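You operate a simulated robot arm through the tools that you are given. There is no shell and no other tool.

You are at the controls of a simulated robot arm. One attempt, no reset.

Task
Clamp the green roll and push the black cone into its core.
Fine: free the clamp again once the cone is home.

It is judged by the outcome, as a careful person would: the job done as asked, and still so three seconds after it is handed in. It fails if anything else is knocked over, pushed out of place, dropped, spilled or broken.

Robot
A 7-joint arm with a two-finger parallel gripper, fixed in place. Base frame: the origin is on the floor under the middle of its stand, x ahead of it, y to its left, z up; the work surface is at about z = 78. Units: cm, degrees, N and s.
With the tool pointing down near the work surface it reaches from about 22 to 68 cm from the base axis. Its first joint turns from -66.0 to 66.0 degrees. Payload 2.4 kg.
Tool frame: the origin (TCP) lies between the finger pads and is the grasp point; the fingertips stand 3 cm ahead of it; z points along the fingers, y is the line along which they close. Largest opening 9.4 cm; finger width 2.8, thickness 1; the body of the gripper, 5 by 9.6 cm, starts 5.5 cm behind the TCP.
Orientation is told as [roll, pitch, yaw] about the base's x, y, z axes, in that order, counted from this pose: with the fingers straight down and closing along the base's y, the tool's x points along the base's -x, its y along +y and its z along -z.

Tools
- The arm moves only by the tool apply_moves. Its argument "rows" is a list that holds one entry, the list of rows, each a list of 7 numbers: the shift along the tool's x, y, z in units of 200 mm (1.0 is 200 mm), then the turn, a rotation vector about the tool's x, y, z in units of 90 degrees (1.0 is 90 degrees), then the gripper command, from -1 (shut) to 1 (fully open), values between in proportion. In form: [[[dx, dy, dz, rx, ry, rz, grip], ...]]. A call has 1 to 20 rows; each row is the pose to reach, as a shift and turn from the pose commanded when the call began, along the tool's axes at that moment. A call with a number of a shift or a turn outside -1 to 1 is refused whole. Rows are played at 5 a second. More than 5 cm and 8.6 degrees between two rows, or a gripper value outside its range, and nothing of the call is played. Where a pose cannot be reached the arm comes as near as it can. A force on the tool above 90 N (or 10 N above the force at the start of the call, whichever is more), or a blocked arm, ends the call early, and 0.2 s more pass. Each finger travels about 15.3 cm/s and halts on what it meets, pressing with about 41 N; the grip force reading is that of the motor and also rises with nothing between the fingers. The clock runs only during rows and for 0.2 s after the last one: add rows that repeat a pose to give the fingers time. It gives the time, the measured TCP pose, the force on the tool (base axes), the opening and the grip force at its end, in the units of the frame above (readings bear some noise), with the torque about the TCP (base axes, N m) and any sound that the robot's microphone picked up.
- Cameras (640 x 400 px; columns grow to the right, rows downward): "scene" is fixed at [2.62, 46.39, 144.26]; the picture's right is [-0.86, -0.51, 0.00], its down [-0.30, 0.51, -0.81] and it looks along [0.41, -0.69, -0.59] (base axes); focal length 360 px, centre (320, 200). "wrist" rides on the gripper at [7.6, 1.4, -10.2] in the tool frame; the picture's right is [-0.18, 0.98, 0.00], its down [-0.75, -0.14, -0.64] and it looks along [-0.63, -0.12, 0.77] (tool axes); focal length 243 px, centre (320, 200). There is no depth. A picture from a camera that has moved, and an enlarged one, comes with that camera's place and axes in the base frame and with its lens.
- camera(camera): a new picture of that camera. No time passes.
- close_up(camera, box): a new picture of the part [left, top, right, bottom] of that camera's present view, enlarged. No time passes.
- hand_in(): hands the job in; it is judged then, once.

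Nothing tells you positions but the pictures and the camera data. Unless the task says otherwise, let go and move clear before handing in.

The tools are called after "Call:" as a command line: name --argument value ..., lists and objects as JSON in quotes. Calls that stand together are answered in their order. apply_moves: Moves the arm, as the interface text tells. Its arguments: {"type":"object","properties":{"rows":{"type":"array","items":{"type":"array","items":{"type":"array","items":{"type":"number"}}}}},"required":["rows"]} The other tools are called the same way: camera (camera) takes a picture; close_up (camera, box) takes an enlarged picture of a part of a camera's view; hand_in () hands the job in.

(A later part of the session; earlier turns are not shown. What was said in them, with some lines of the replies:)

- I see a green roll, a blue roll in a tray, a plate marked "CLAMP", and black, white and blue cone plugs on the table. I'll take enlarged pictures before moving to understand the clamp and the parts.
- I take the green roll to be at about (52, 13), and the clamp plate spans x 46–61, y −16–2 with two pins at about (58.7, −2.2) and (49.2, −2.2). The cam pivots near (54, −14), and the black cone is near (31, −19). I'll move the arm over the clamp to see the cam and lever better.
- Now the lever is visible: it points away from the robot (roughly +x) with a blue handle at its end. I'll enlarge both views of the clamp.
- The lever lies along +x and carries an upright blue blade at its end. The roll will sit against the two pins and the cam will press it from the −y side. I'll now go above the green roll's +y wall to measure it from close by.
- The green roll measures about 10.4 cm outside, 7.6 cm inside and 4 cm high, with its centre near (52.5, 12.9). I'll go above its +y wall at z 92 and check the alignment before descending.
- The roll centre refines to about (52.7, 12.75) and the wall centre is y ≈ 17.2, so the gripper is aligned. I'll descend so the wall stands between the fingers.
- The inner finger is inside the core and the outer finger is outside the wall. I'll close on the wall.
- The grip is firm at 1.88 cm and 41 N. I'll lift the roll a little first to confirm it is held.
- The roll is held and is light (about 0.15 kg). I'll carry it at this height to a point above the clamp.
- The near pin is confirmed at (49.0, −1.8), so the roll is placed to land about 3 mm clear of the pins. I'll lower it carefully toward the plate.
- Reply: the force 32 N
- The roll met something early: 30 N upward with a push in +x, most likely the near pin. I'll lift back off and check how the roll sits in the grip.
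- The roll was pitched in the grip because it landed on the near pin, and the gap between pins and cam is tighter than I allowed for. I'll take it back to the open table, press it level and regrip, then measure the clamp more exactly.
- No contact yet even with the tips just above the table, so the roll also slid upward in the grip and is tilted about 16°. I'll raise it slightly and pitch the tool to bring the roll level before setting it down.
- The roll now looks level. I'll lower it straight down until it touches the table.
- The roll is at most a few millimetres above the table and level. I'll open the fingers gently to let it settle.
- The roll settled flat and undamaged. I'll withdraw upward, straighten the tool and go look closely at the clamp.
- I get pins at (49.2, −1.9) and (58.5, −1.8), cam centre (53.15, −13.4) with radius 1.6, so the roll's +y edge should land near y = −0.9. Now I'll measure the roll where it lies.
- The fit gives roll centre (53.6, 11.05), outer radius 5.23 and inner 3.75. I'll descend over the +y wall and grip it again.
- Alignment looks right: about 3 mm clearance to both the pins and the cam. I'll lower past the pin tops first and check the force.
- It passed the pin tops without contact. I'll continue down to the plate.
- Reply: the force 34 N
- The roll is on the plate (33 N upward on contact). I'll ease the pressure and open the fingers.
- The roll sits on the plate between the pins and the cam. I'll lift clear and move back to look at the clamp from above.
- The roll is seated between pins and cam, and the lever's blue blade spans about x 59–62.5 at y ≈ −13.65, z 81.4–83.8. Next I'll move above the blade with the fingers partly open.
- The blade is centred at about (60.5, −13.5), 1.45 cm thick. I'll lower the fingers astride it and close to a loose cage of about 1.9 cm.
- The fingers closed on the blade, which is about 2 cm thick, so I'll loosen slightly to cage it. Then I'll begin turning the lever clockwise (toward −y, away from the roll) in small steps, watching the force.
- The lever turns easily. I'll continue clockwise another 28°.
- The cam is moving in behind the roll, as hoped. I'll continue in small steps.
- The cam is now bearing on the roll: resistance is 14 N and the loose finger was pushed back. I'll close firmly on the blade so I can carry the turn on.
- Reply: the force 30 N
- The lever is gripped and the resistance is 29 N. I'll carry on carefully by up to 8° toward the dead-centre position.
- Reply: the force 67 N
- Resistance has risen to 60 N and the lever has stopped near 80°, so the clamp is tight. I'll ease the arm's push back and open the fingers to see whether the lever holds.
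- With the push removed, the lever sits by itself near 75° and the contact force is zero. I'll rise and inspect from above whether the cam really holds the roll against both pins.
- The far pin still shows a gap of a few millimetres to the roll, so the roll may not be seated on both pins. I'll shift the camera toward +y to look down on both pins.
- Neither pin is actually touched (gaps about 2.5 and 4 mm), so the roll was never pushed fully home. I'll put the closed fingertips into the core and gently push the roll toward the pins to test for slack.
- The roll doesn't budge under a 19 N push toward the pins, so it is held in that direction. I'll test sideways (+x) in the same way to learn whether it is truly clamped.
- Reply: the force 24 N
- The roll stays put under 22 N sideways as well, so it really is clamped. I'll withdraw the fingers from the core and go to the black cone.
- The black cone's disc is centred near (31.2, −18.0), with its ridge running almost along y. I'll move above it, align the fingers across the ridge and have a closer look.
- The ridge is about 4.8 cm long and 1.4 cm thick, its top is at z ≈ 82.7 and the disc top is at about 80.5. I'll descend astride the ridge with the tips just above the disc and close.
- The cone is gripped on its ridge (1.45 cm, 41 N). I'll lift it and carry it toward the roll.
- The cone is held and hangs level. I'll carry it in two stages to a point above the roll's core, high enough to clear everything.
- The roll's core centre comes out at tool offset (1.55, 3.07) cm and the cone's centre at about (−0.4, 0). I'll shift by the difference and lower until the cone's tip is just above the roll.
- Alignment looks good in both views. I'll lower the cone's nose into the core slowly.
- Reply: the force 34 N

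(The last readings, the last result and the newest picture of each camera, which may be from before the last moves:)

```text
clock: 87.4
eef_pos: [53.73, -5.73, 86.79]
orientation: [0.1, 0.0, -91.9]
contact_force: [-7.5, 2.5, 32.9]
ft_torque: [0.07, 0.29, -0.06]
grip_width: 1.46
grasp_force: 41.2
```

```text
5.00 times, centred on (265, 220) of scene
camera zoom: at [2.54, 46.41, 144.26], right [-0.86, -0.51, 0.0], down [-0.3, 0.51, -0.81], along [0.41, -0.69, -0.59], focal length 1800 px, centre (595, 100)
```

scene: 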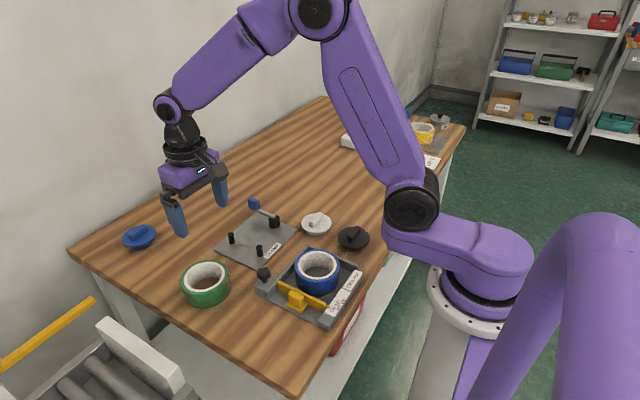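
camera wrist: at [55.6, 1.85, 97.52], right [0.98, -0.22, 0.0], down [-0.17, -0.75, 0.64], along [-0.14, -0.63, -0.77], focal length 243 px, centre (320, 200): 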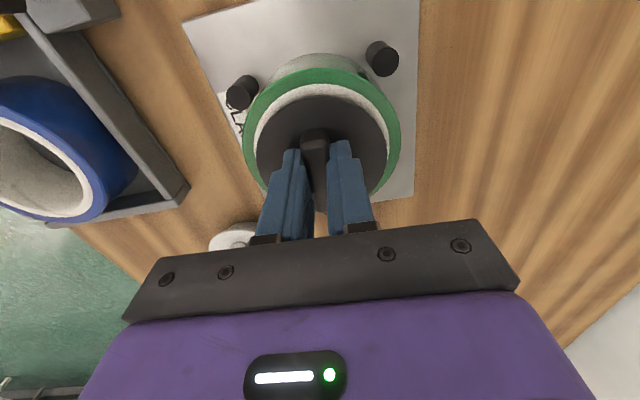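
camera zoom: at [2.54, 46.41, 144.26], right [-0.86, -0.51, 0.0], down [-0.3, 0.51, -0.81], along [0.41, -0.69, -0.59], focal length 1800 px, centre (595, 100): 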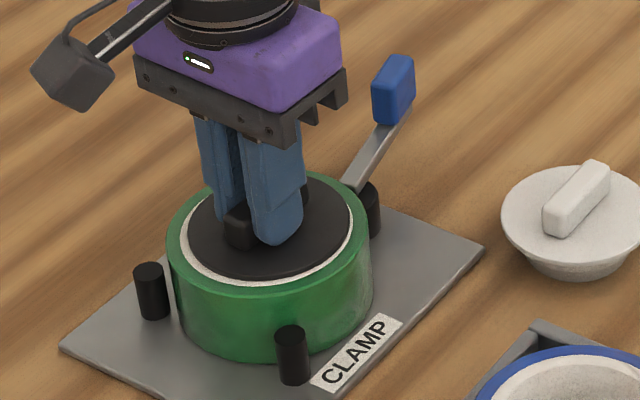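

Contact at 33 N with a small sideways load, so the cone is bearing on the core rim slightly off-centre. I'll ease off, release the ridge so it can centre itself, and then press from above.

Call:
apply_moves --rows '[[[0, 0, -0.006, 0, 0, 0, -1], [0, 0, -0.01, 0, 0, 0, -1], [0, 0, -0.01, 0, 0, 0, -0.65], [0, 0, -0.01, 0, 0, 0, -0.55], [0, 0, -0.01, 0, 0, 0, -0.4], [0, 0, -0.01, 0, 0, 0, -0.3], [0, 0, -0.01, 0, 0, 0, -0.3]]]'

Call:
camera --camera "wrist"

Call:
close_up --camera "scene" --box '[220, 180, 310, 260]'

```text
clock: 89.0
eef_pos: [53.84, -5.67, 86.91]
orientation: [0.0, 0.1, -91.9]
contact_force: [0.2, 0.3, 0.7]
ft_torque: [0.0, -0.04, 0.03]
grip_width: 3.28
grasp_force: 0.1
```

```text
taken
camera wrist: at [55.6, 1.87, 97.02], right [0.98, -0.22, 0.0], down [-0.17, -0.75, 0.64], along [-0.14, -0.63, -0.77], focal length 243 px, centre (320, 200)
```

wrist: 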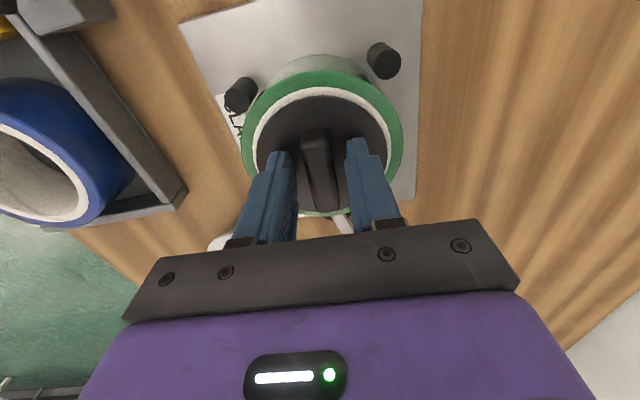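

```text
5.00 times, centred on (265, 220) of scene
camera zoom: at [2.62, 46.39, 144.26], right [-0.86, -0.51, 0.0], down [-0.3, 0.51, -0.81], along [0.41, -0.69, -0.59], focal length 1800 px, centre (595, 100)
```

zoom: 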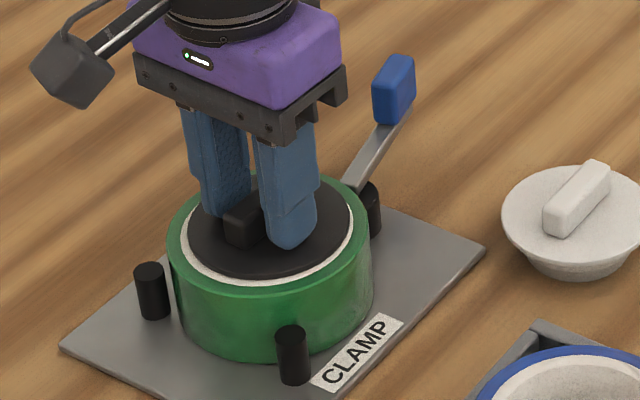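

Call:
apply_moves --rows '[[[0, 0, -0.05, 0, 0, 0, -0.3], [0, 0, -0.15, 0, 0, 0, -0.3], [0, 0, -0.28, 0, 0, 0, -0.3], [0, 0, -0.4, 0, 0, 0, -0.3], [0, 0, -0.45, 0, 0, 0, -0.3], [0, 0, -0.45, 0, 0, 0, -0.3]]]'

Call:
camera --camera "wrist"

Call:
close_up --camera "wrist" --box '[240, 20, 400, 150]'

Call:
close_up --camera "scene" --box '[220, 190, 310, 260]'

```text
clock: 90.4
eef_pos: [53.89, -5.86, 95.85]
orientation: [0.0, 0.0, -91.9]
contact_force: [0.2, 0.4, -0.6]
ft_torque: [0.01, 0.0, -0.01]
grip_width: 3.3
grasp_force: 0.0
```

```text
taken
camera wrist: at [55.56, 1.77, 105.86], right [0.98, -0.22, 0.0], down [-0.17, -0.75, 0.64], along [-0.14, -0.63, -0.77], focal length 243 px, centre (320, 200)
```

wrist: 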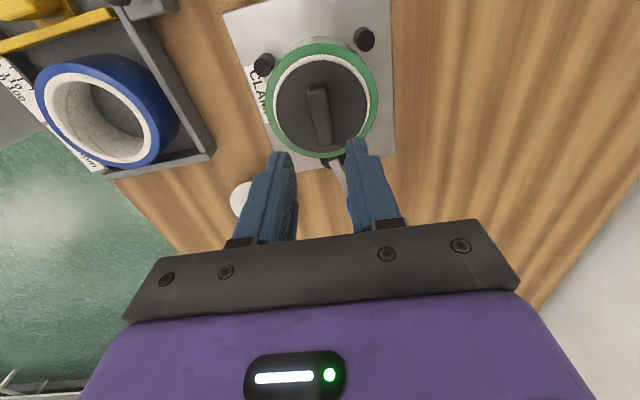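

```text
3.08 times, centred on (320, 85) of wrist
camera zoom: at [55.56, 1.77, 105.86], right [0.98, -0.22, 0.0], down [-0.17, -0.75, 0.64], along [-0.14, -0.63, -0.77], focal length 746 px, centre (320, 554)
```

zoom: 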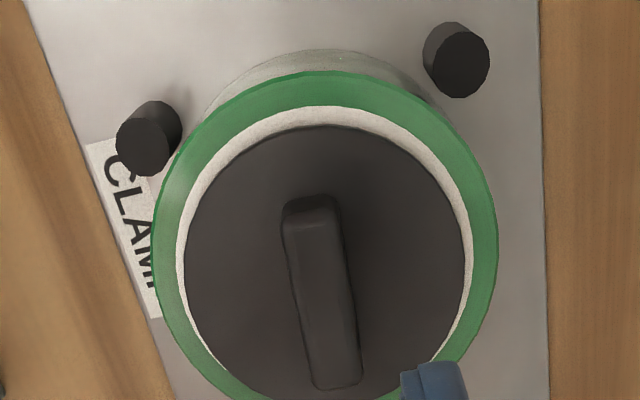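

```text
5.71 times, centred on (265, 225) of scene
camera zoom: at [2.61, 46.39, 144.26], right [-0.86, -0.51, 0.0], down [-0.3, 0.51, -0.81], along [0.41, -0.69, -0.59], focal length 2057 px, centre (634, 57)
```

zoom: 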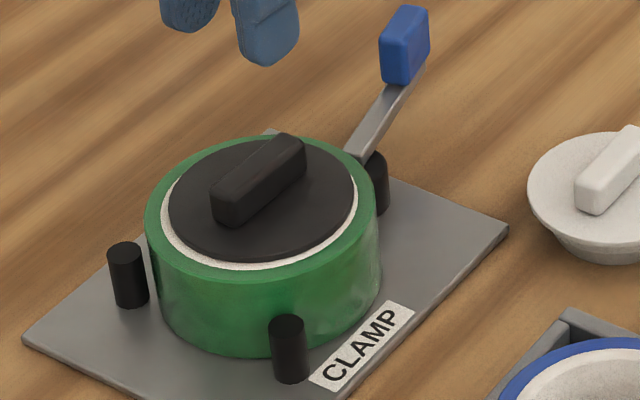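

The cone now sits concentric with the core within about 1 mm. I'll close the fingers, centre them on the ridge and press down from above.

Call:
apply_moves --rows '[[[-0.01, 0.003, 0, 0, 0, 0, -0.7], [-0.02, 0.005, 0.08, 0, 0, 0, -1], [-0.02, 0.005, 0.18, 0, 0, 0, -1], [-0.02, 0.005, 0.27, 0, 0, 0, -1], [-0.02, 0.005, 0.32, 0, 0, 0, -1], [-0.02, 0.005, 0.34, 0, 0, 0, -1], [-0.02, 0.005, 0.34, 0, 0, 0, -1]]]'

Call:
close_up --camera "scene" --box '[220, 180, 310, 260]'

```text
clock: 92.0
eef_pos: [54.03, -6.2, 89.1]
orientation: [0.0, -0.1, -91.8]
contact_force: [0.5, 0.1, -0.4]
ft_torque: [-0.01, -0.02, 0.01]
grip_width: 0.02
grasp_force: 33.1
```

```text
5.00 times, centred on (265, 220) of scene
camera zoom: at [2.62, 46.39, 144.26], right [-0.86, -0.51, 0.0], down [-0.3, 0.51, -0.81], along [0.41, -0.69, -0.59], focal length 1800 px, centre (595, 100)
```

zoom: 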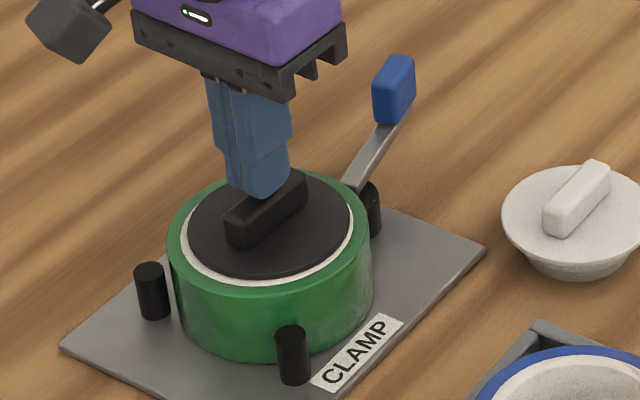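

Call:
apply_moves --rows '[[[0, 0, 0.006, 0, 0, 0, -1], [0, 0, 0.012, 0, 0, 0, -1], [0, 0, 0.018, 0, 0, 0, -1], [0, 0, 0.024, 0, 0, 0, -1], [0, 0, 0.024, 0, 0, 0, -1]]]'

```text
clock: 93.2
eef_pos: [53.95, -6.17, 88.81]
orientation: [0.1, 0.2, -91.9]
contact_force: [-1.1, -0.7, 9.7]
ft_torque: [0.03, 0.06, 0.01]
grip_width: 0.02
grasp_force: 32.4
```

Call:
apply_moves --rows '[[[0, 0, 0.007, 0, 0, 0, -1], [0, 0, 0.014, 0, 0, 0, -1], [0, 0, 0.02, 0, 0, 0, -1], [0, 0, 0.02, 0, 0, 0, -1], [0, 0, 0.02, 0, 0, 0, -1]]]'

Call:
close_up --camera "scene" --box '[220, 180, 310, 260]'

```text
clock: 94.4
eef_pos: [53.97, -6.25, 88.69]
orientation: [0.3, 0.0, -92.0]
contact_force: [-14.2, -1.9, 60.9]
ft_torque: [-0.01, 0.45, 0.04]
grip_width: 0.0
grasp_force: 32.9
```

```text
5.00 times, centred on (265, 220) of scene
camera zoom: at [2.47, 46.4, 144.26], right [-0.86, -0.51, 0.0], down [-0.3, 0.51, -0.81], along [0.41, -0.69, -0.59], focal length 1800 px, centre (595, 100)
```

zoom: 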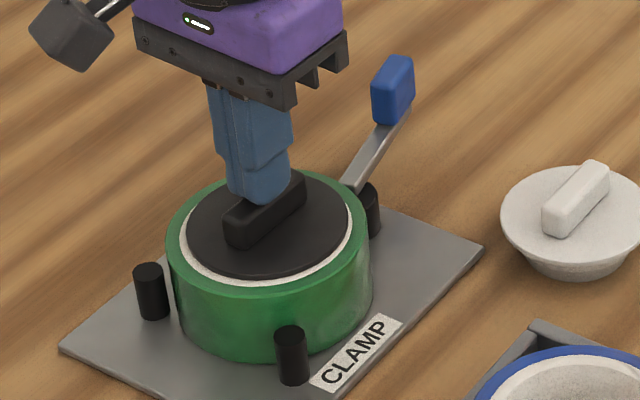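

Call:
apply_moves --rows '[[[0, 0, 0.004, 0, 0, 0, -1], [0, 0, 0.007, 0, 0, 0, -1], [0, 0, 0.007, 0, 0, 0, -1], [0, 0, 0.007, 0, 0, 0, -1]]]'

Call:
close_up --camera "scene" --box '[220, 180, 310, 260]'

```text
clock: 95.4
eef_pos: [53.99, -6.19, 88.66]
orientation: [0.5, -0.1, -92.0]
contact_force: [-17.5, -2.3, 76.3]
ft_torque: [-0.02, 0.55, -0.04]
grip_width: 0.0
grasp_force: 32.9
```

```text
5.00 times, centred on (265, 220) of scene
camera zoom: at [2.44, 46.4, 144.26], right [-0.86, -0.51, 0.0], down [-0.3, 0.51, -0.81], along [0.41, -0.69, -0.59], focal length 1800 px, centre (595, 100)
```

zoom: 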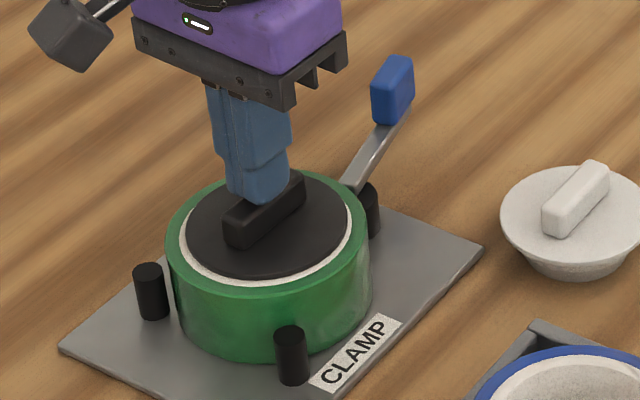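

At 76 N the cone no longer moves (hard stop), so it should be home. I'll lift off and inspect the seat.

Call:
apply_moves --rows '[[[0, 0, -0.02, 0, 0, 0, -1], [0, 0, -0.05, 0, 0, 0, -1], [0, 0, -0.15, 0, 0, 0, -1], [0, 0, -0.28, 0, 0, 0, -1], [0, 0, -0.4, 0, 0, 0, -0.5], [0, 0, -0.4, 0, 0, 0, -0.15]]]'

Call:
close_up --camera "scene" --box '[235, 200, 300, 250]'

Call:
camera --camera "wrist"

Call:
close_up --camera "wrist" --box '[240, 20, 400, 150]'

```text
clock: 96.8
eef_pos: [53.82, -6.16, 96.04]
orientation: [0.0, 0.0, -91.7]
contact_force: [0.5, -0.8, 0.1]
ft_torque: [0.03, 0.01, 0.0]
grip_width: 4.0
grasp_force: 0.1
```

```text
8.00 times, centred on (268, 225) of scene
camera zoom: at [2.61, 46.39, 144.26], right [-0.86, -0.51, 0.0], down [-0.3, 0.51, -0.81], along [0.41, -0.69, -0.59], focal length 2879 px, centre (740, 0)
```

zoom: 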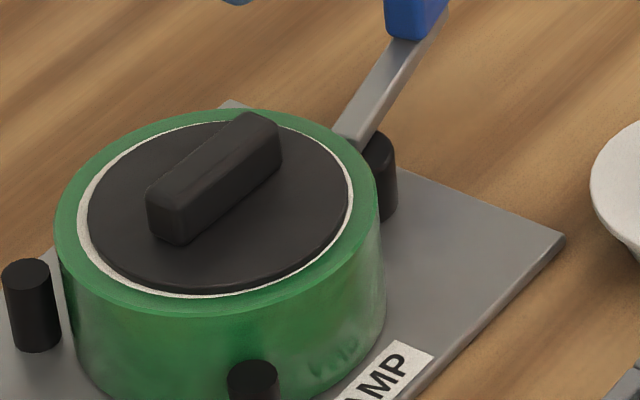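

```text
taken
camera wrist: at [55.55, 1.49, 106.12], right [0.98, -0.22, 0.0], down [-0.17, -0.75, 0.64], along [-0.14, -0.63, -0.77], focal length 243 px, centre (320, 200)
```

wrist: 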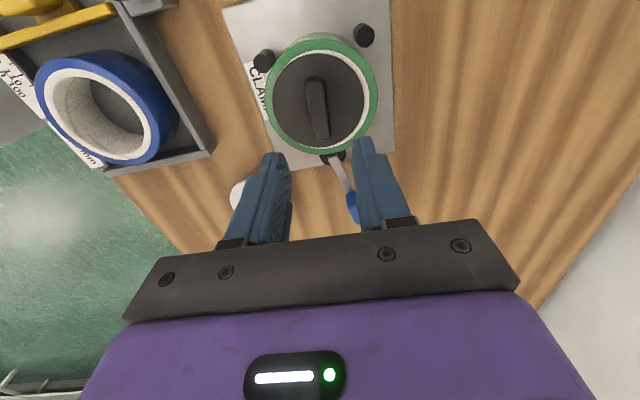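

```text
3.08 times, centred on (320, 85) of wrist
camera zoom: at [55.55, 1.49, 106.12], right [0.98, -0.22, 0.0], down [-0.17, -0.75, 0.64], along [-0.14, -0.63, -0.77], focal length 746 px, centre (320, 554)
```

zoom: 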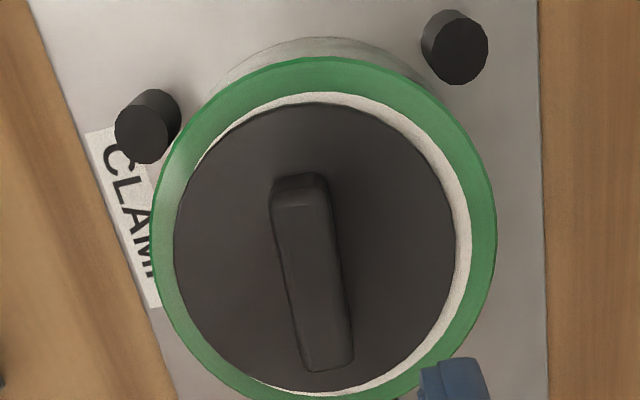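

Call:
close_up --camera "scene" --box '[238, 210, 268, 240]'

Call:
close_up --camera "scene" --box '[262, 210, 292, 240]'

```text
13.33 times, centred on (253, 225) of scene
camera zoom: at [2.61, 46.39, 144.26], right [-0.86, -0.51, 0.0], down [-0.3, 0.51, -0.81], along [0.41, -0.69, -0.59], focal length 4799 px, centre (1213, -133)
```

zoom: 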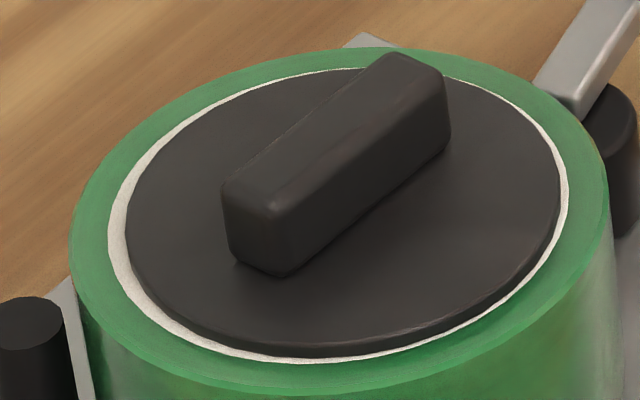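

```text
13.33 times, centred on (277, 225) of scene
camera zoom: at [2.61, 46.39, 144.26], right [-0.86, -0.51, 0.0], down [-0.3, 0.51, -0.81], along [0.41, -0.69, -0.59], focal length 4799 px, centre (893, -133)
```

zoom: 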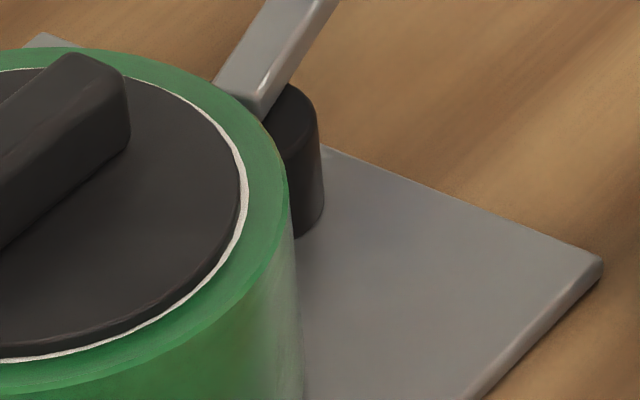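

Close-ups show the cone's flange lying flat on the core's rim, so it is home. Next I'll go back to the lever to free the clamp.

Call:
apply_moves --rows '[[[-0.1, 0.015, 0, 0, 0, -0.03, -0.15], [-0.22, 0.034, 0, 0, 0, -0.06, -0.15], [-0.34, 0.052, 0, 0, 0, -0.09, -0.15], [-0.46, 0.07, 0, 0, 0, -0.12, -0.15], [-0.58, 0.088, 0.05, 0, 0, -0.158, -0.15], [-0.67, 0.104, 0.12, 0, 0, -0.158, -0.15], [-0.684, 0.104, 0.2, 0, 0, -0.158, -0.15], [-0.684, 0.104, 0.2, 0, 0, -0.158, -0.15]]]'

Call:
camera --camera "wrist"

Call:
close_up --camera "wrist" --box '[240, 20, 400, 180]'

Call:
close_up --camera "scene" --box '[220, 160, 340, 260]'

```text
clock: 98.6
eef_pos: [55.38, -19.96, 92.1]
orientation: [-0.1, 0.0, -77.8]
contact_force: [-0.6, -0.5, 0.0]
ft_torque: [-0.02, -0.05, -0.02]
grip_width: 3.98
grasp_force: 0.1
```

```text
taken
camera wrist: at [55.33, -12.04, 102.13], right [1.0, 0.03, 0.0], down [0.02, -0.77, 0.64], along [0.02, -0.64, -0.77], focal length 243 px, centre (320, 200)
```

wrist: 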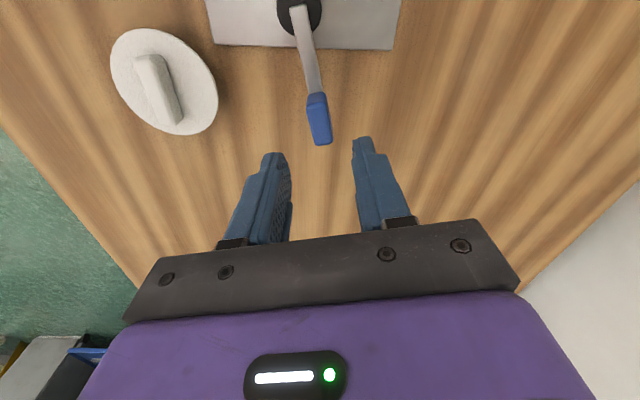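

```text
2.50 times, centred on (320, 100) of wrist
camera zoom: at [55.33, -12.04, 102.13], right [1.0, 0.03, 0.0], down [0.02, -0.77, 0.64], along [0.02, -0.64, -0.77], focal length 606 px, centre (320, 450)
```

zoom: 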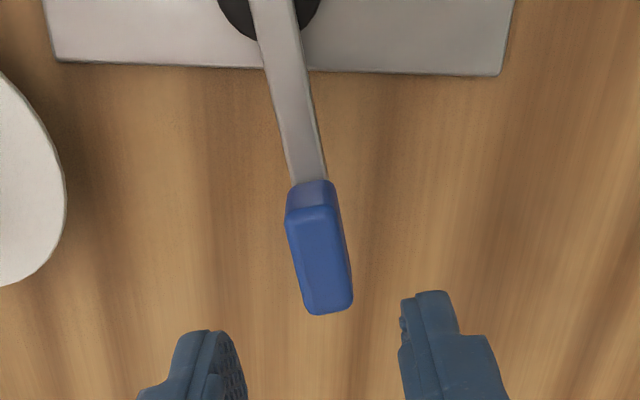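

```text
4.00 times, centred on (280, 210) of scene
camera zoom: at [2.62, 46.39, 144.26], right [-0.86, -0.51, 0.0], down [-0.3, 0.51, -0.81], along [0.41, -0.69, -0.59], focal length 1440 px, centre (480, 160)
```

zoom: 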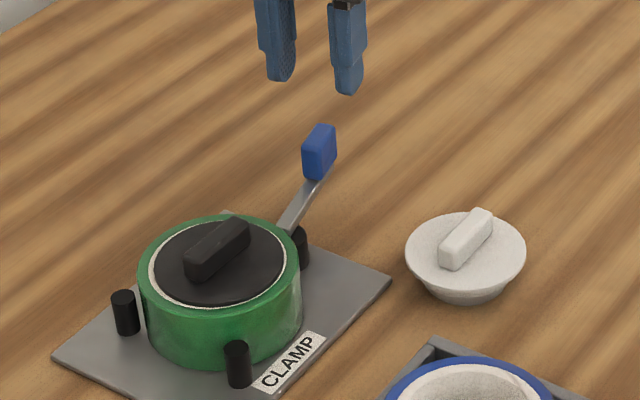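

The fingers are aligned over the lever blade again. I'll descend astride it, cage it loosely, and begin turning it back counter-clockwise.

Call:
apply_moves --rows '[[[0, 0, 0.1, 0, 0, 0, -0.15], [0, 0, 0.22, 0, 0, 0, -0.15], [0, 0, 0.33, 0, 0, 0, -0.15], [0, 0, 0.4, 0, 0, 0, -0.15], [0, 0, 0.425, 0, 0, 0, -0.15], [0, 0, 0.425, 0, 0, 0, -0.35], [0, 0, 0.425, 0, 0, 0, -0.489], [0, 0, 0.425, 0, 0, 0, -0.489]]]'

Call:
camera --camera "wrist"

```text
clock: 100.4
eef_pos: [55.41, -19.82, 83.53]
orientation: [0.0, 0.0, -77.7]
contact_force: [0.8, 0.5, -0.1]
ft_torque: [-0.01, 0.01, 0.02]
grip_width: 2.41
grasp_force: 0.1
```

```text
taken
camera wrist: at [55.26, -12.0, 93.66], right [1.0, 0.03, 0.0], down [0.02, -0.77, 0.64], along [0.02, -0.64, -0.77], focal length 243 px, centre (320, 200)
```

wrist: 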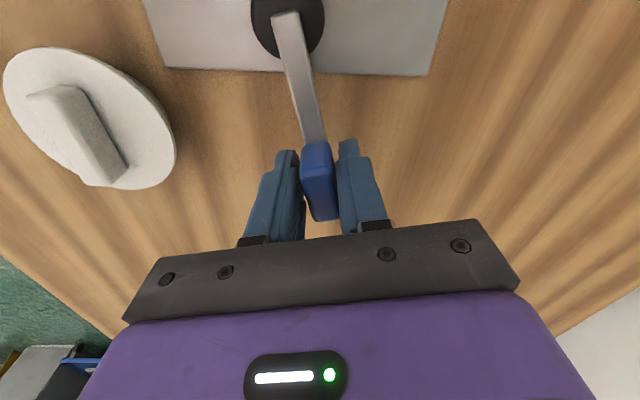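

Call:
apply_moves --rows '[[[0.0008, 0.0234, 0, 0, 0, -0.0444, -0.489], [0.0033, 0.0468, 0, 0, 0, -0.0889, -0.489], [0.0073, 0.0699, 0, 0, 0, -0.1333, -0.489], [0.0073, 0.0699, 0, 0, 0, -0.1333, -0.489]]]'

Call:
camera --camera "wrist"

Call:
close_up --camera "scene" --box '[220, 160, 340, 260]'

```text
clock: 101.4
eef_pos: [56.78, -19.4, 83.54]
orientation: [0.0, 0.1, -65.7]
contact_force: [-0.4, -0.6, -0.1]
ft_torque: [0.03, 0.0, 0.01]
grip_width: 2.43
grasp_force: 0.2
```

```text
taken
camera wrist: at [55.01, -11.88, 93.62], right [0.97, 0.24, 0.0], down [0.18, -0.74, 0.64], along [0.15, -0.62, -0.77], focal length 243 px, centre (320, 200)
```

wrist: 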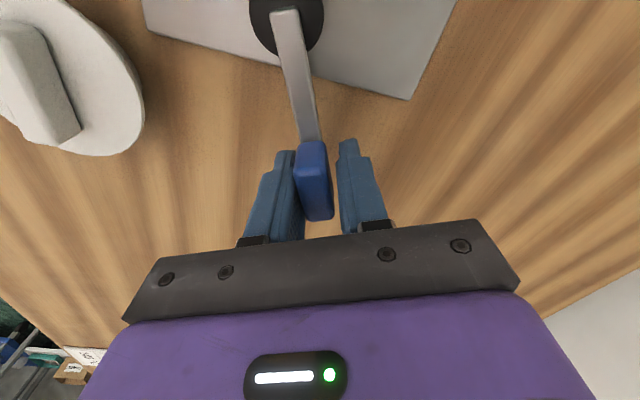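

```text
4.00 times, centred on (280, 210) of scene
camera zoom: at [2.61, 46.39, 144.26], right [-0.86, -0.51, 0.0], down [-0.3, 0.51, -0.81], along [0.41, -0.69, -0.59], focal length 1440 px, centre (480, 160)
```

zoom: 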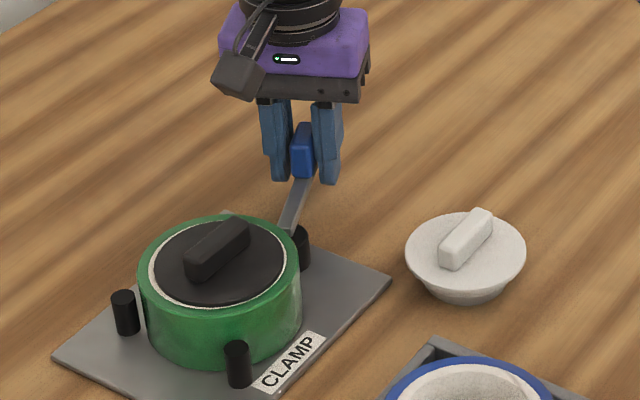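

The lever turns back freely. I'll continue returning it to its original position.

Call:
apply_moves --rows '[[[0.0008, 0.0234, 0, 0, 0, -0.0444, -0.489], [0.0033, 0.0468, 0, 0, 0, -0.0889, -0.489], [0.0073, 0.0699, 0, 0, 0, -0.1333, -0.489], [0.013, 0.0926, 0, 0, 0, -0.1778, -0.489], [0.0203, 0.1149, 0, 0, 0, -0.2222, -0.489], [0.0291, 0.1367, 0, 0, 0, -0.2667, -0.489], [0.0393, 0.1577, 0, 0, 0, -0.3111, -0.489], [0.0393, 0.1577, 0, 0, 0, -0.3111, -0.489]]]'

Call:
camera --camera "wrist"

```text
clock: 103.2
eef_pos: [59.47, -17.51, 83.52]
orientation: [0.0, 0.0, -37.6]
contact_force: [-0.1, -1.0, -0.4]
ft_torque: [0.01, 0.01, -0.02]
grip_width: 2.44
grasp_force: 0.4
```

```text
taken
camera wrist: at [54.36, -11.63, 93.6], right [0.75, 0.67, 0.0], down [0.51, -0.57, 0.64], along [0.43, -0.48, -0.77], focal length 243 px, centre (320, 200)
```

wrist: 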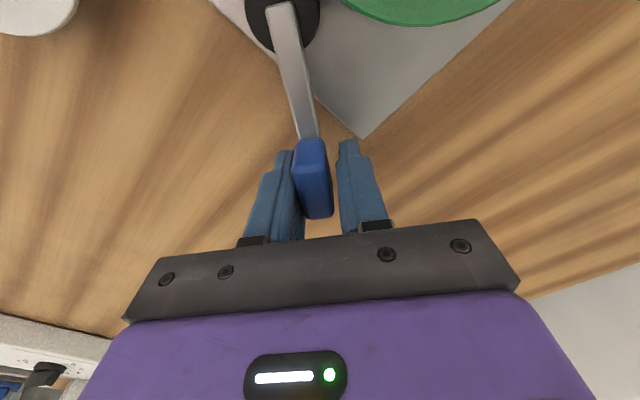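

Call:
apply_moves --rows '[[[0.0008, 0.0234, 0, 0, 0, -0.0444, -0.489], [0.0033, 0.0468, 0, 0, 0, -0.0889, -0.489], [0.0073, 0.0699, 0, 0, 0, -0.1333, -0.489], [0.013, 0.0926, 0, 0, 0, -0.1778, -0.489], [0.0203, 0.1149, 0, 0, 0, -0.2222, -0.489], [0.0291, 0.1367, 0, 0, 0, -0.2667, -0.489], [0.0393, 0.1577, 0, 0, 0, -0.3111, -0.489], [0.0393, 0.1577, 0, 0, 0, -0.3111, -0.489]]]'

Call:
camera --camera "wrist"

Call:
close_up --camera "scene" --box '[200, 160, 330, 270]'

```text
clock: 105.0
eef_pos: [60.81, -14.46, 83.56]
orientation: [0.0, 0.0, -9.6]
contact_force: [-0.3, 0.3, 0.1]
ft_torque: [-0.02, -0.01, -0.02]
grip_width: 2.41
grasp_force: 0.1
```

```text
taken
camera wrist: at [53.53, -11.73, 93.66], right [0.35, 0.94, 0.0], down [0.72, -0.27, 0.64], along [0.6, -0.22, -0.77], focal length 243 px, centre (320, 200)
```

wrist: 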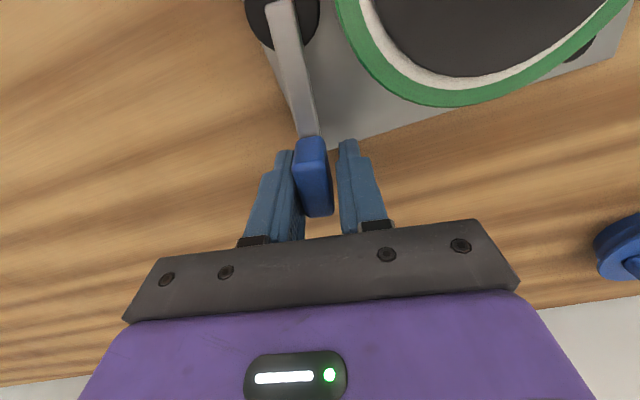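

```text
3.64 times, centred on (265, 215) of scene
camera zoom: at [2.61, 46.39, 144.26], right [-0.86, -0.51, 0.0], down [-0.3, 0.51, -0.81], along [0.41, -0.69, -0.59], focal length 1309 px, centre (520, 146)
```

zoom: 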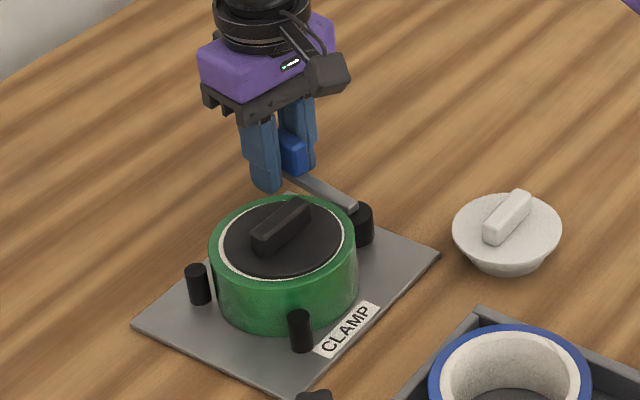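

Call:
apply_moves --rows '[[[0.0008, 0.0234, 0, 0, 0, -0.0444, -0.489], [0.0033, 0.0468, 0, 0, 0, -0.0889, -0.489], [0.0052, 0.0584, 0, 0, 0, -0.1111, -0.489], [0.0052, 0.0584, 0, 0, 0, -0.1111, -0.489]]]'

Call:
camera --camera "wrist"

Call:
close_up --camera "scene" --box '[200, 160, 330, 270]'

```text
clock: 106.0
eef_pos: [60.8, -13.33, 83.65]
orientation: [0.0, 0.0, 0.2]
contact_force: [-1.0, -1.2, -0.4]
ft_torque: [0.03, -0.02, 0.0]
grip_width: 2.49
grasp_force: 1.1
```

```text
taken
camera wrist: at [53.21, -11.87, 93.7], right [0.18, 0.98, 0.0], down [0.75, -0.14, 0.64], along [0.63, -0.11, -0.77], focal length 243 px, centre (320, 200)
```

wrist: 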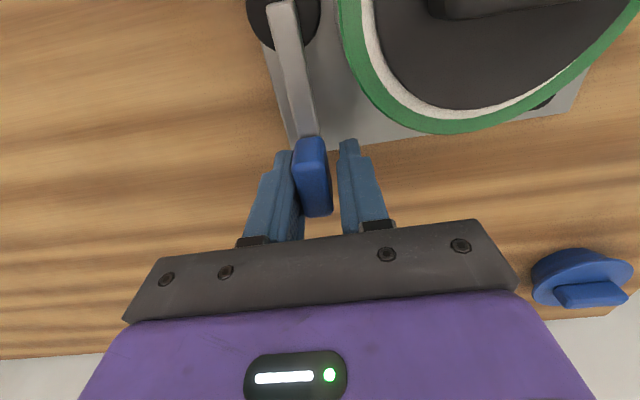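

```text
3.64 times, centred on (265, 215) of scene
camera zoom: at [2.62, 46.39, 144.27], right [-0.86, -0.51, 0.0], down [-0.3, 0.51, -0.81], along [0.41, -0.69, -0.59], focal length 1309 px, centre (520, 146)
```

zoom: 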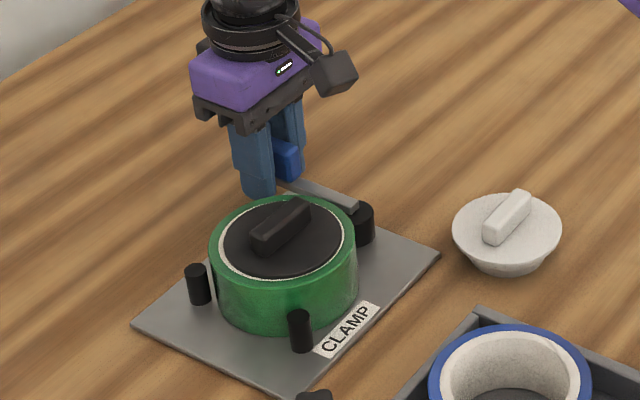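

The lever is back where it started and the clamp is free. I'll open the fingers and rise clear.

Call:
apply_moves --rows '[[[0, -0.008, 0, 0, 0, 0, -0.35], [0, -0.01, 0, 0, 0, 0, -0.15], [0, -0.01, 0, 0, 0, 0, -0.1], [0, -0.01, -0.1, 0, 0, 0, -0.1], [0, -0.01, -0.25, 0, 0, 0, -0.1], [0, -0.01, -0.4, 0, 0, 0, -0.1], [0.1, -0.01, -0.55, 0, 0, 0, 0.2], [0.25, 0.1, -0.65, 0, 0, 0, 0.6], [0.4, 0.2, -0.68, 0, 0, 0, 1], [0.55, 0.3, -0.68, 0, 0, 0, 1], [0.7, 0.4, -0.68, 0, 0, 0, 1], [0.73, 0.42, -0.68, 0, 0, 0, 1], [0.73, 0.42, -0.68, 0, 0, 0, 1]]]'

Call:
camera --camera "wrist"

Call:
camera --camera "scene"

Call:
close_up --camera "wrist" --box '[225, 65, 405, 245]'

Call:
close_up --camera "scene" --box '[200, 180, 320, 270]'

```text
clock: 108.8
eef_pos: [46.21, -5.12, 97.09]
orientation: [0.1, 0.0, 0.3]
contact_force: [0.3, 0.0, -0.1]
ft_torque: [0.03, 0.03, -0.01]
grip_width: 9.4
grasp_force: 0.1
```

```text
taken
camera wrist: at [38.6, -3.57, 107.2], right [0.18, 0.98, 0.0], down [0.75, -0.14, 0.64], along [0.63, -0.12, -0.77], focal length 243 px, centre (320, 200)
```

wrist: 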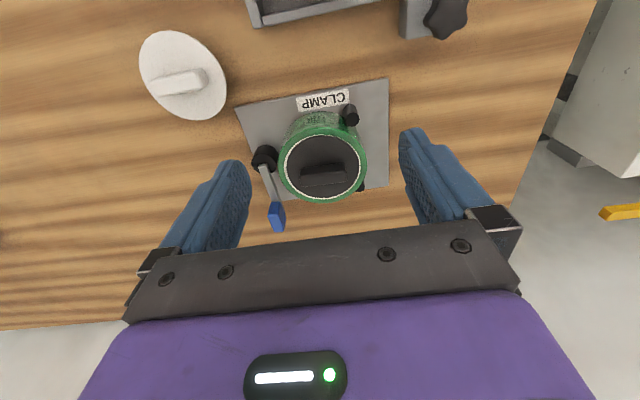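

```text
taken
```

scene: 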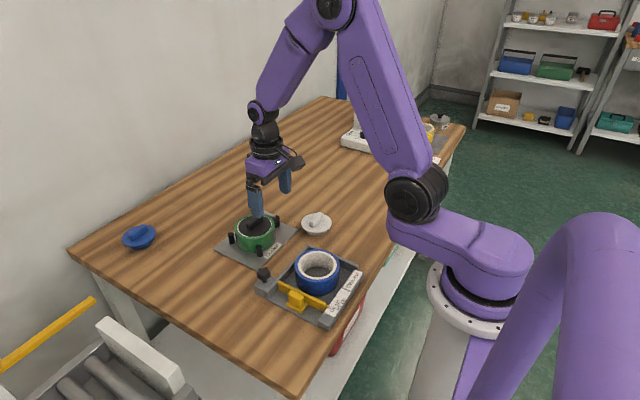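

```text
2.22 times, centred on (315, 155) of wrist
camera zoom: at [38.6, -3.57, 107.2], right [0.18, 0.98, 0.0], down [0.75, -0.14, 0.64], along [0.63, -0.12, -0.77], focal length 539 px, centre (331, 300)
```

zoom: 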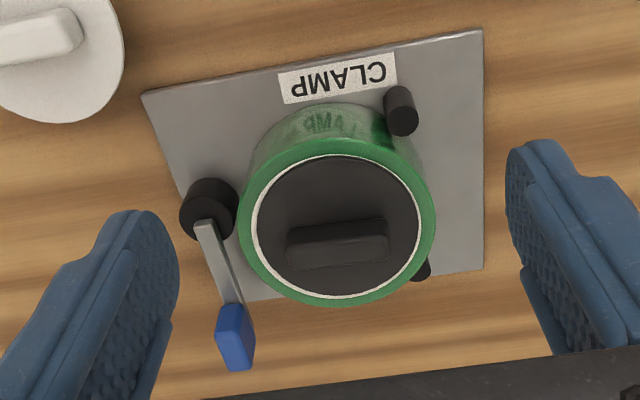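

```text
4.44 times, centred on (260, 225) of scene
camera zoom: at [2.61, 46.39, 144.26], right [-0.86, -0.51, 0.0], down [-0.3, 0.51, -0.81], along [0.41, -0.69, -0.59], focal length 1600 px, centre (587, 89)
```

zoom: 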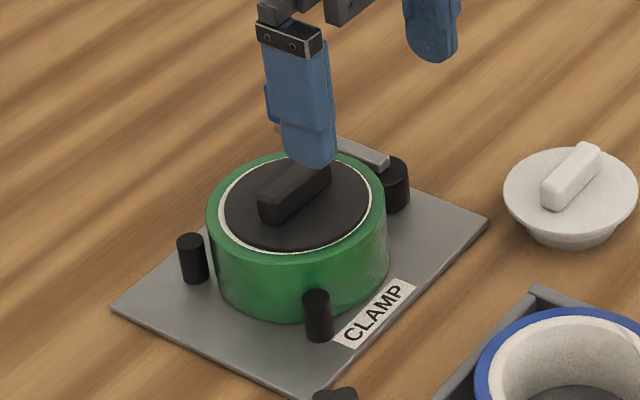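

The cone sits flush and nearly concentric in the green roll's core, the lever is back in its open position and everything else is where it was. I'll move the arm back to its starting area and take a last look.

Call:
apply_moves --rows '[[[0.05, 0.05, -0.1, 0, 0, 0, 1], [0.15, 0.15, -0.25, 0, 0, 0, 1], [0.28, 0.3, -0.4, 0, 0, 0, 1], [0.42, 0.45, -0.55, 0, 0, 0, 1], [0.55, 0.58, -0.7, 0, 0, 0, 1], [0.58, 0.6, -0.75, 0, 0, 0, 1], [0.58, 0.6, -0.75, 0, 0, 0, 1]]]'

Call:
camera --camera "scene"

Call:
close_up --camera "scene" --box '[210, 190, 310, 270]'

Call:
close_up --camera "scene" --box '[240, 205, 285, 240]'

```text
refused: row 4 steps farther than a row can; nothing moved
```

```text
taken
```

scene: 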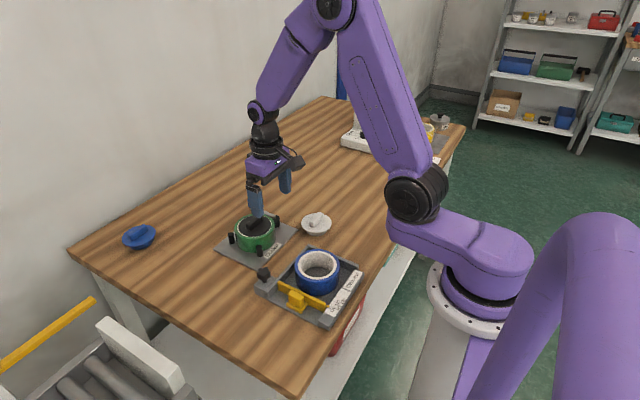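

```text
5.00 times, centred on (260, 230) of scene
camera zoom: at [2.61, 46.39, 144.26], right [-0.86, -0.51, 0.0], down [-0.3, 0.51, -0.81], along [0.41, -0.69, -0.59], focal length 1800 px, centre (620, 50)
```

zoom: 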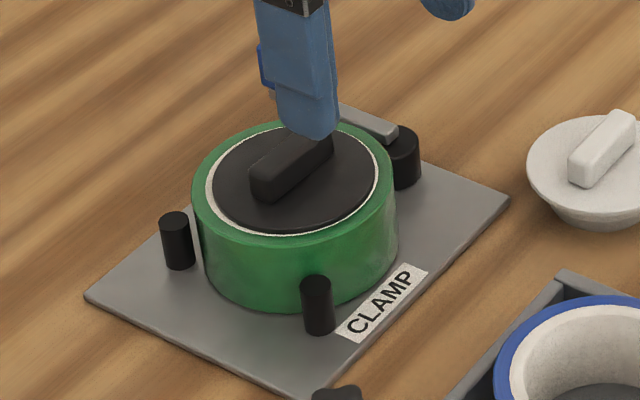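

```text
11.43 times, centred on (262, 222) of scene
camera zoom: at [2.61, 46.39, 144.26], right [-0.86, -0.51, 0.0], down [-0.3, 0.51, -0.81], along [0.41, -0.69, -0.59], focal length 4113 px, centre (977, -57)
```

zoom: 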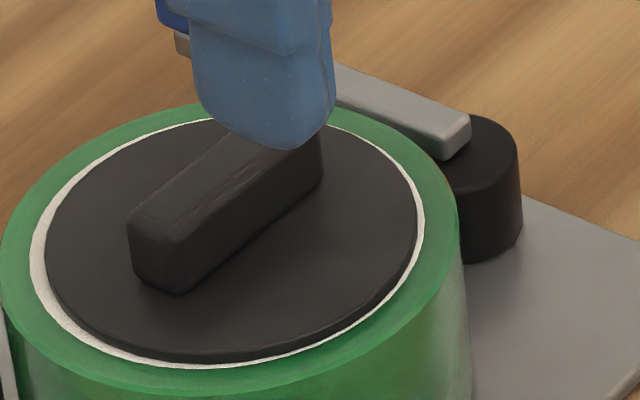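

The move was refused because one step was too long; nothing moved. The cone is flush and the lever is open, so I'll retreat with smaller steps.

Call:
apply_moves --rows '[[[0.05, 0.05, -0.1, 0, 0, 0, 1], [0.13, 0.14, -0.22, 0, 0, 0, 1], [0.23, 0.25, -0.34, 0, 0, 0, 1], [0.33, 0.36, -0.46, 0, 0, 0, 1], [0.43, 0.47, -0.58, 0, 0, 0, 1], [0.53, 0.57, -0.7, 0, 0, 0, 1], [0.58, 0.6, -0.75, 0, 0, 0, 1], [0.58, 0.6, -0.75, 0, 0, 0, 1]]]'

Call:
camera --camera "scene"

Call:
close_up --camera "scene" --box '[210, 190, 310, 270]'

Call:
camera --camera "wrist"

```text
clock: 110.6
eef_pos: [34.37, 6.92, 112.15]
orientation: [0.0, -0.1, 0.3]
contact_force: [0.0, 0.6, 0.4]
ft_torque: [0.0, -0.02, -0.01]
grip_width: 9.42
grasp_force: 0.2
```

```text
taken
```

scene: 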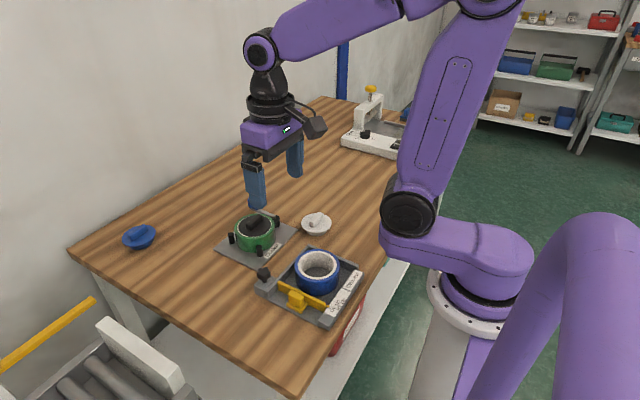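

```text
5.00 times, centred on (260, 230) of scene
camera zoom: at [2.61, 46.39, 144.26], right [-0.86, -0.51, 0.0], down [-0.3, 0.51, -0.81], along [0.41, -0.69, -0.59], focal length 1800 px, centre (620, 50)
```

zoom: 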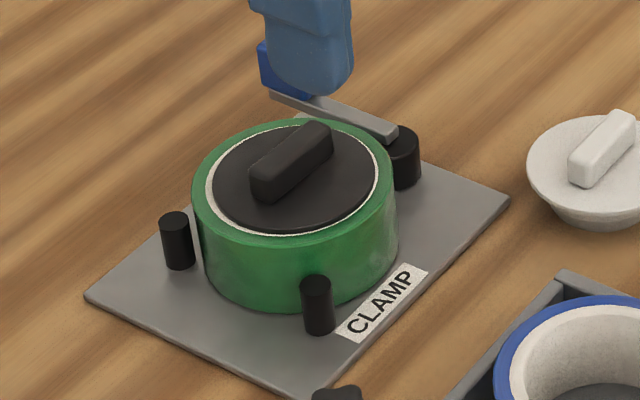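

```text
taken
camera wrist: at [26.9, 8.42, 122.27], right [0.18, 0.98, 0.0], down [0.75, -0.14, 0.64], along [0.63, -0.11, -0.77], focal length 243 px, centre (320, 200)
```

wrist: 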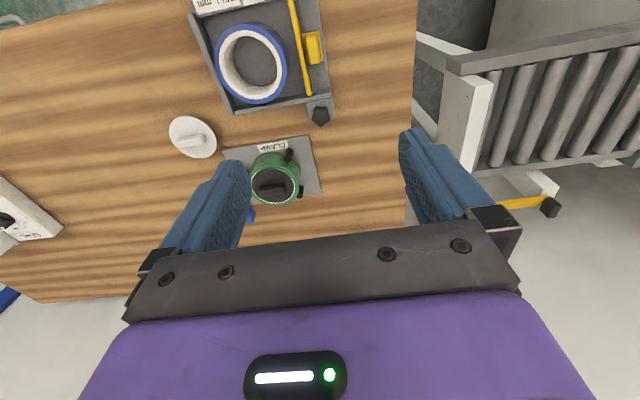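

The black cone is seated flush in the green roll, the clamp lever is open again, and the other items stand where they were. The arm is clear, so I'm handing in.

Call:
hand_in

```text
The job is handed in.
```

I clamped the green roll, pushed the black cone into its core, freed the clamp again and handed the job in.

- **Roll:** on the first try it came down on the near pin and tilted in the grip. I took it back to the open table, levelled and regripped it, then placed it between the pins and the cam.
- **Clamp:** with the lever turned about 77°, the roll did not move when I pushed it with about 20 N in two directions. The pictures still showed gaps of a few millimetres at both pins, so I went by the push test rather than visible contact.
- **Cone:** I pressed it down with up to 76 N until it stopped moving. Its flange now lies flat on the core's rim, at most about 3 mm off centre.
- **Clamp freed:** the lever is back in its original open position.

In the last pictures everything else stood where it was at the start. The arm is back near its starting pose with the gripper open.
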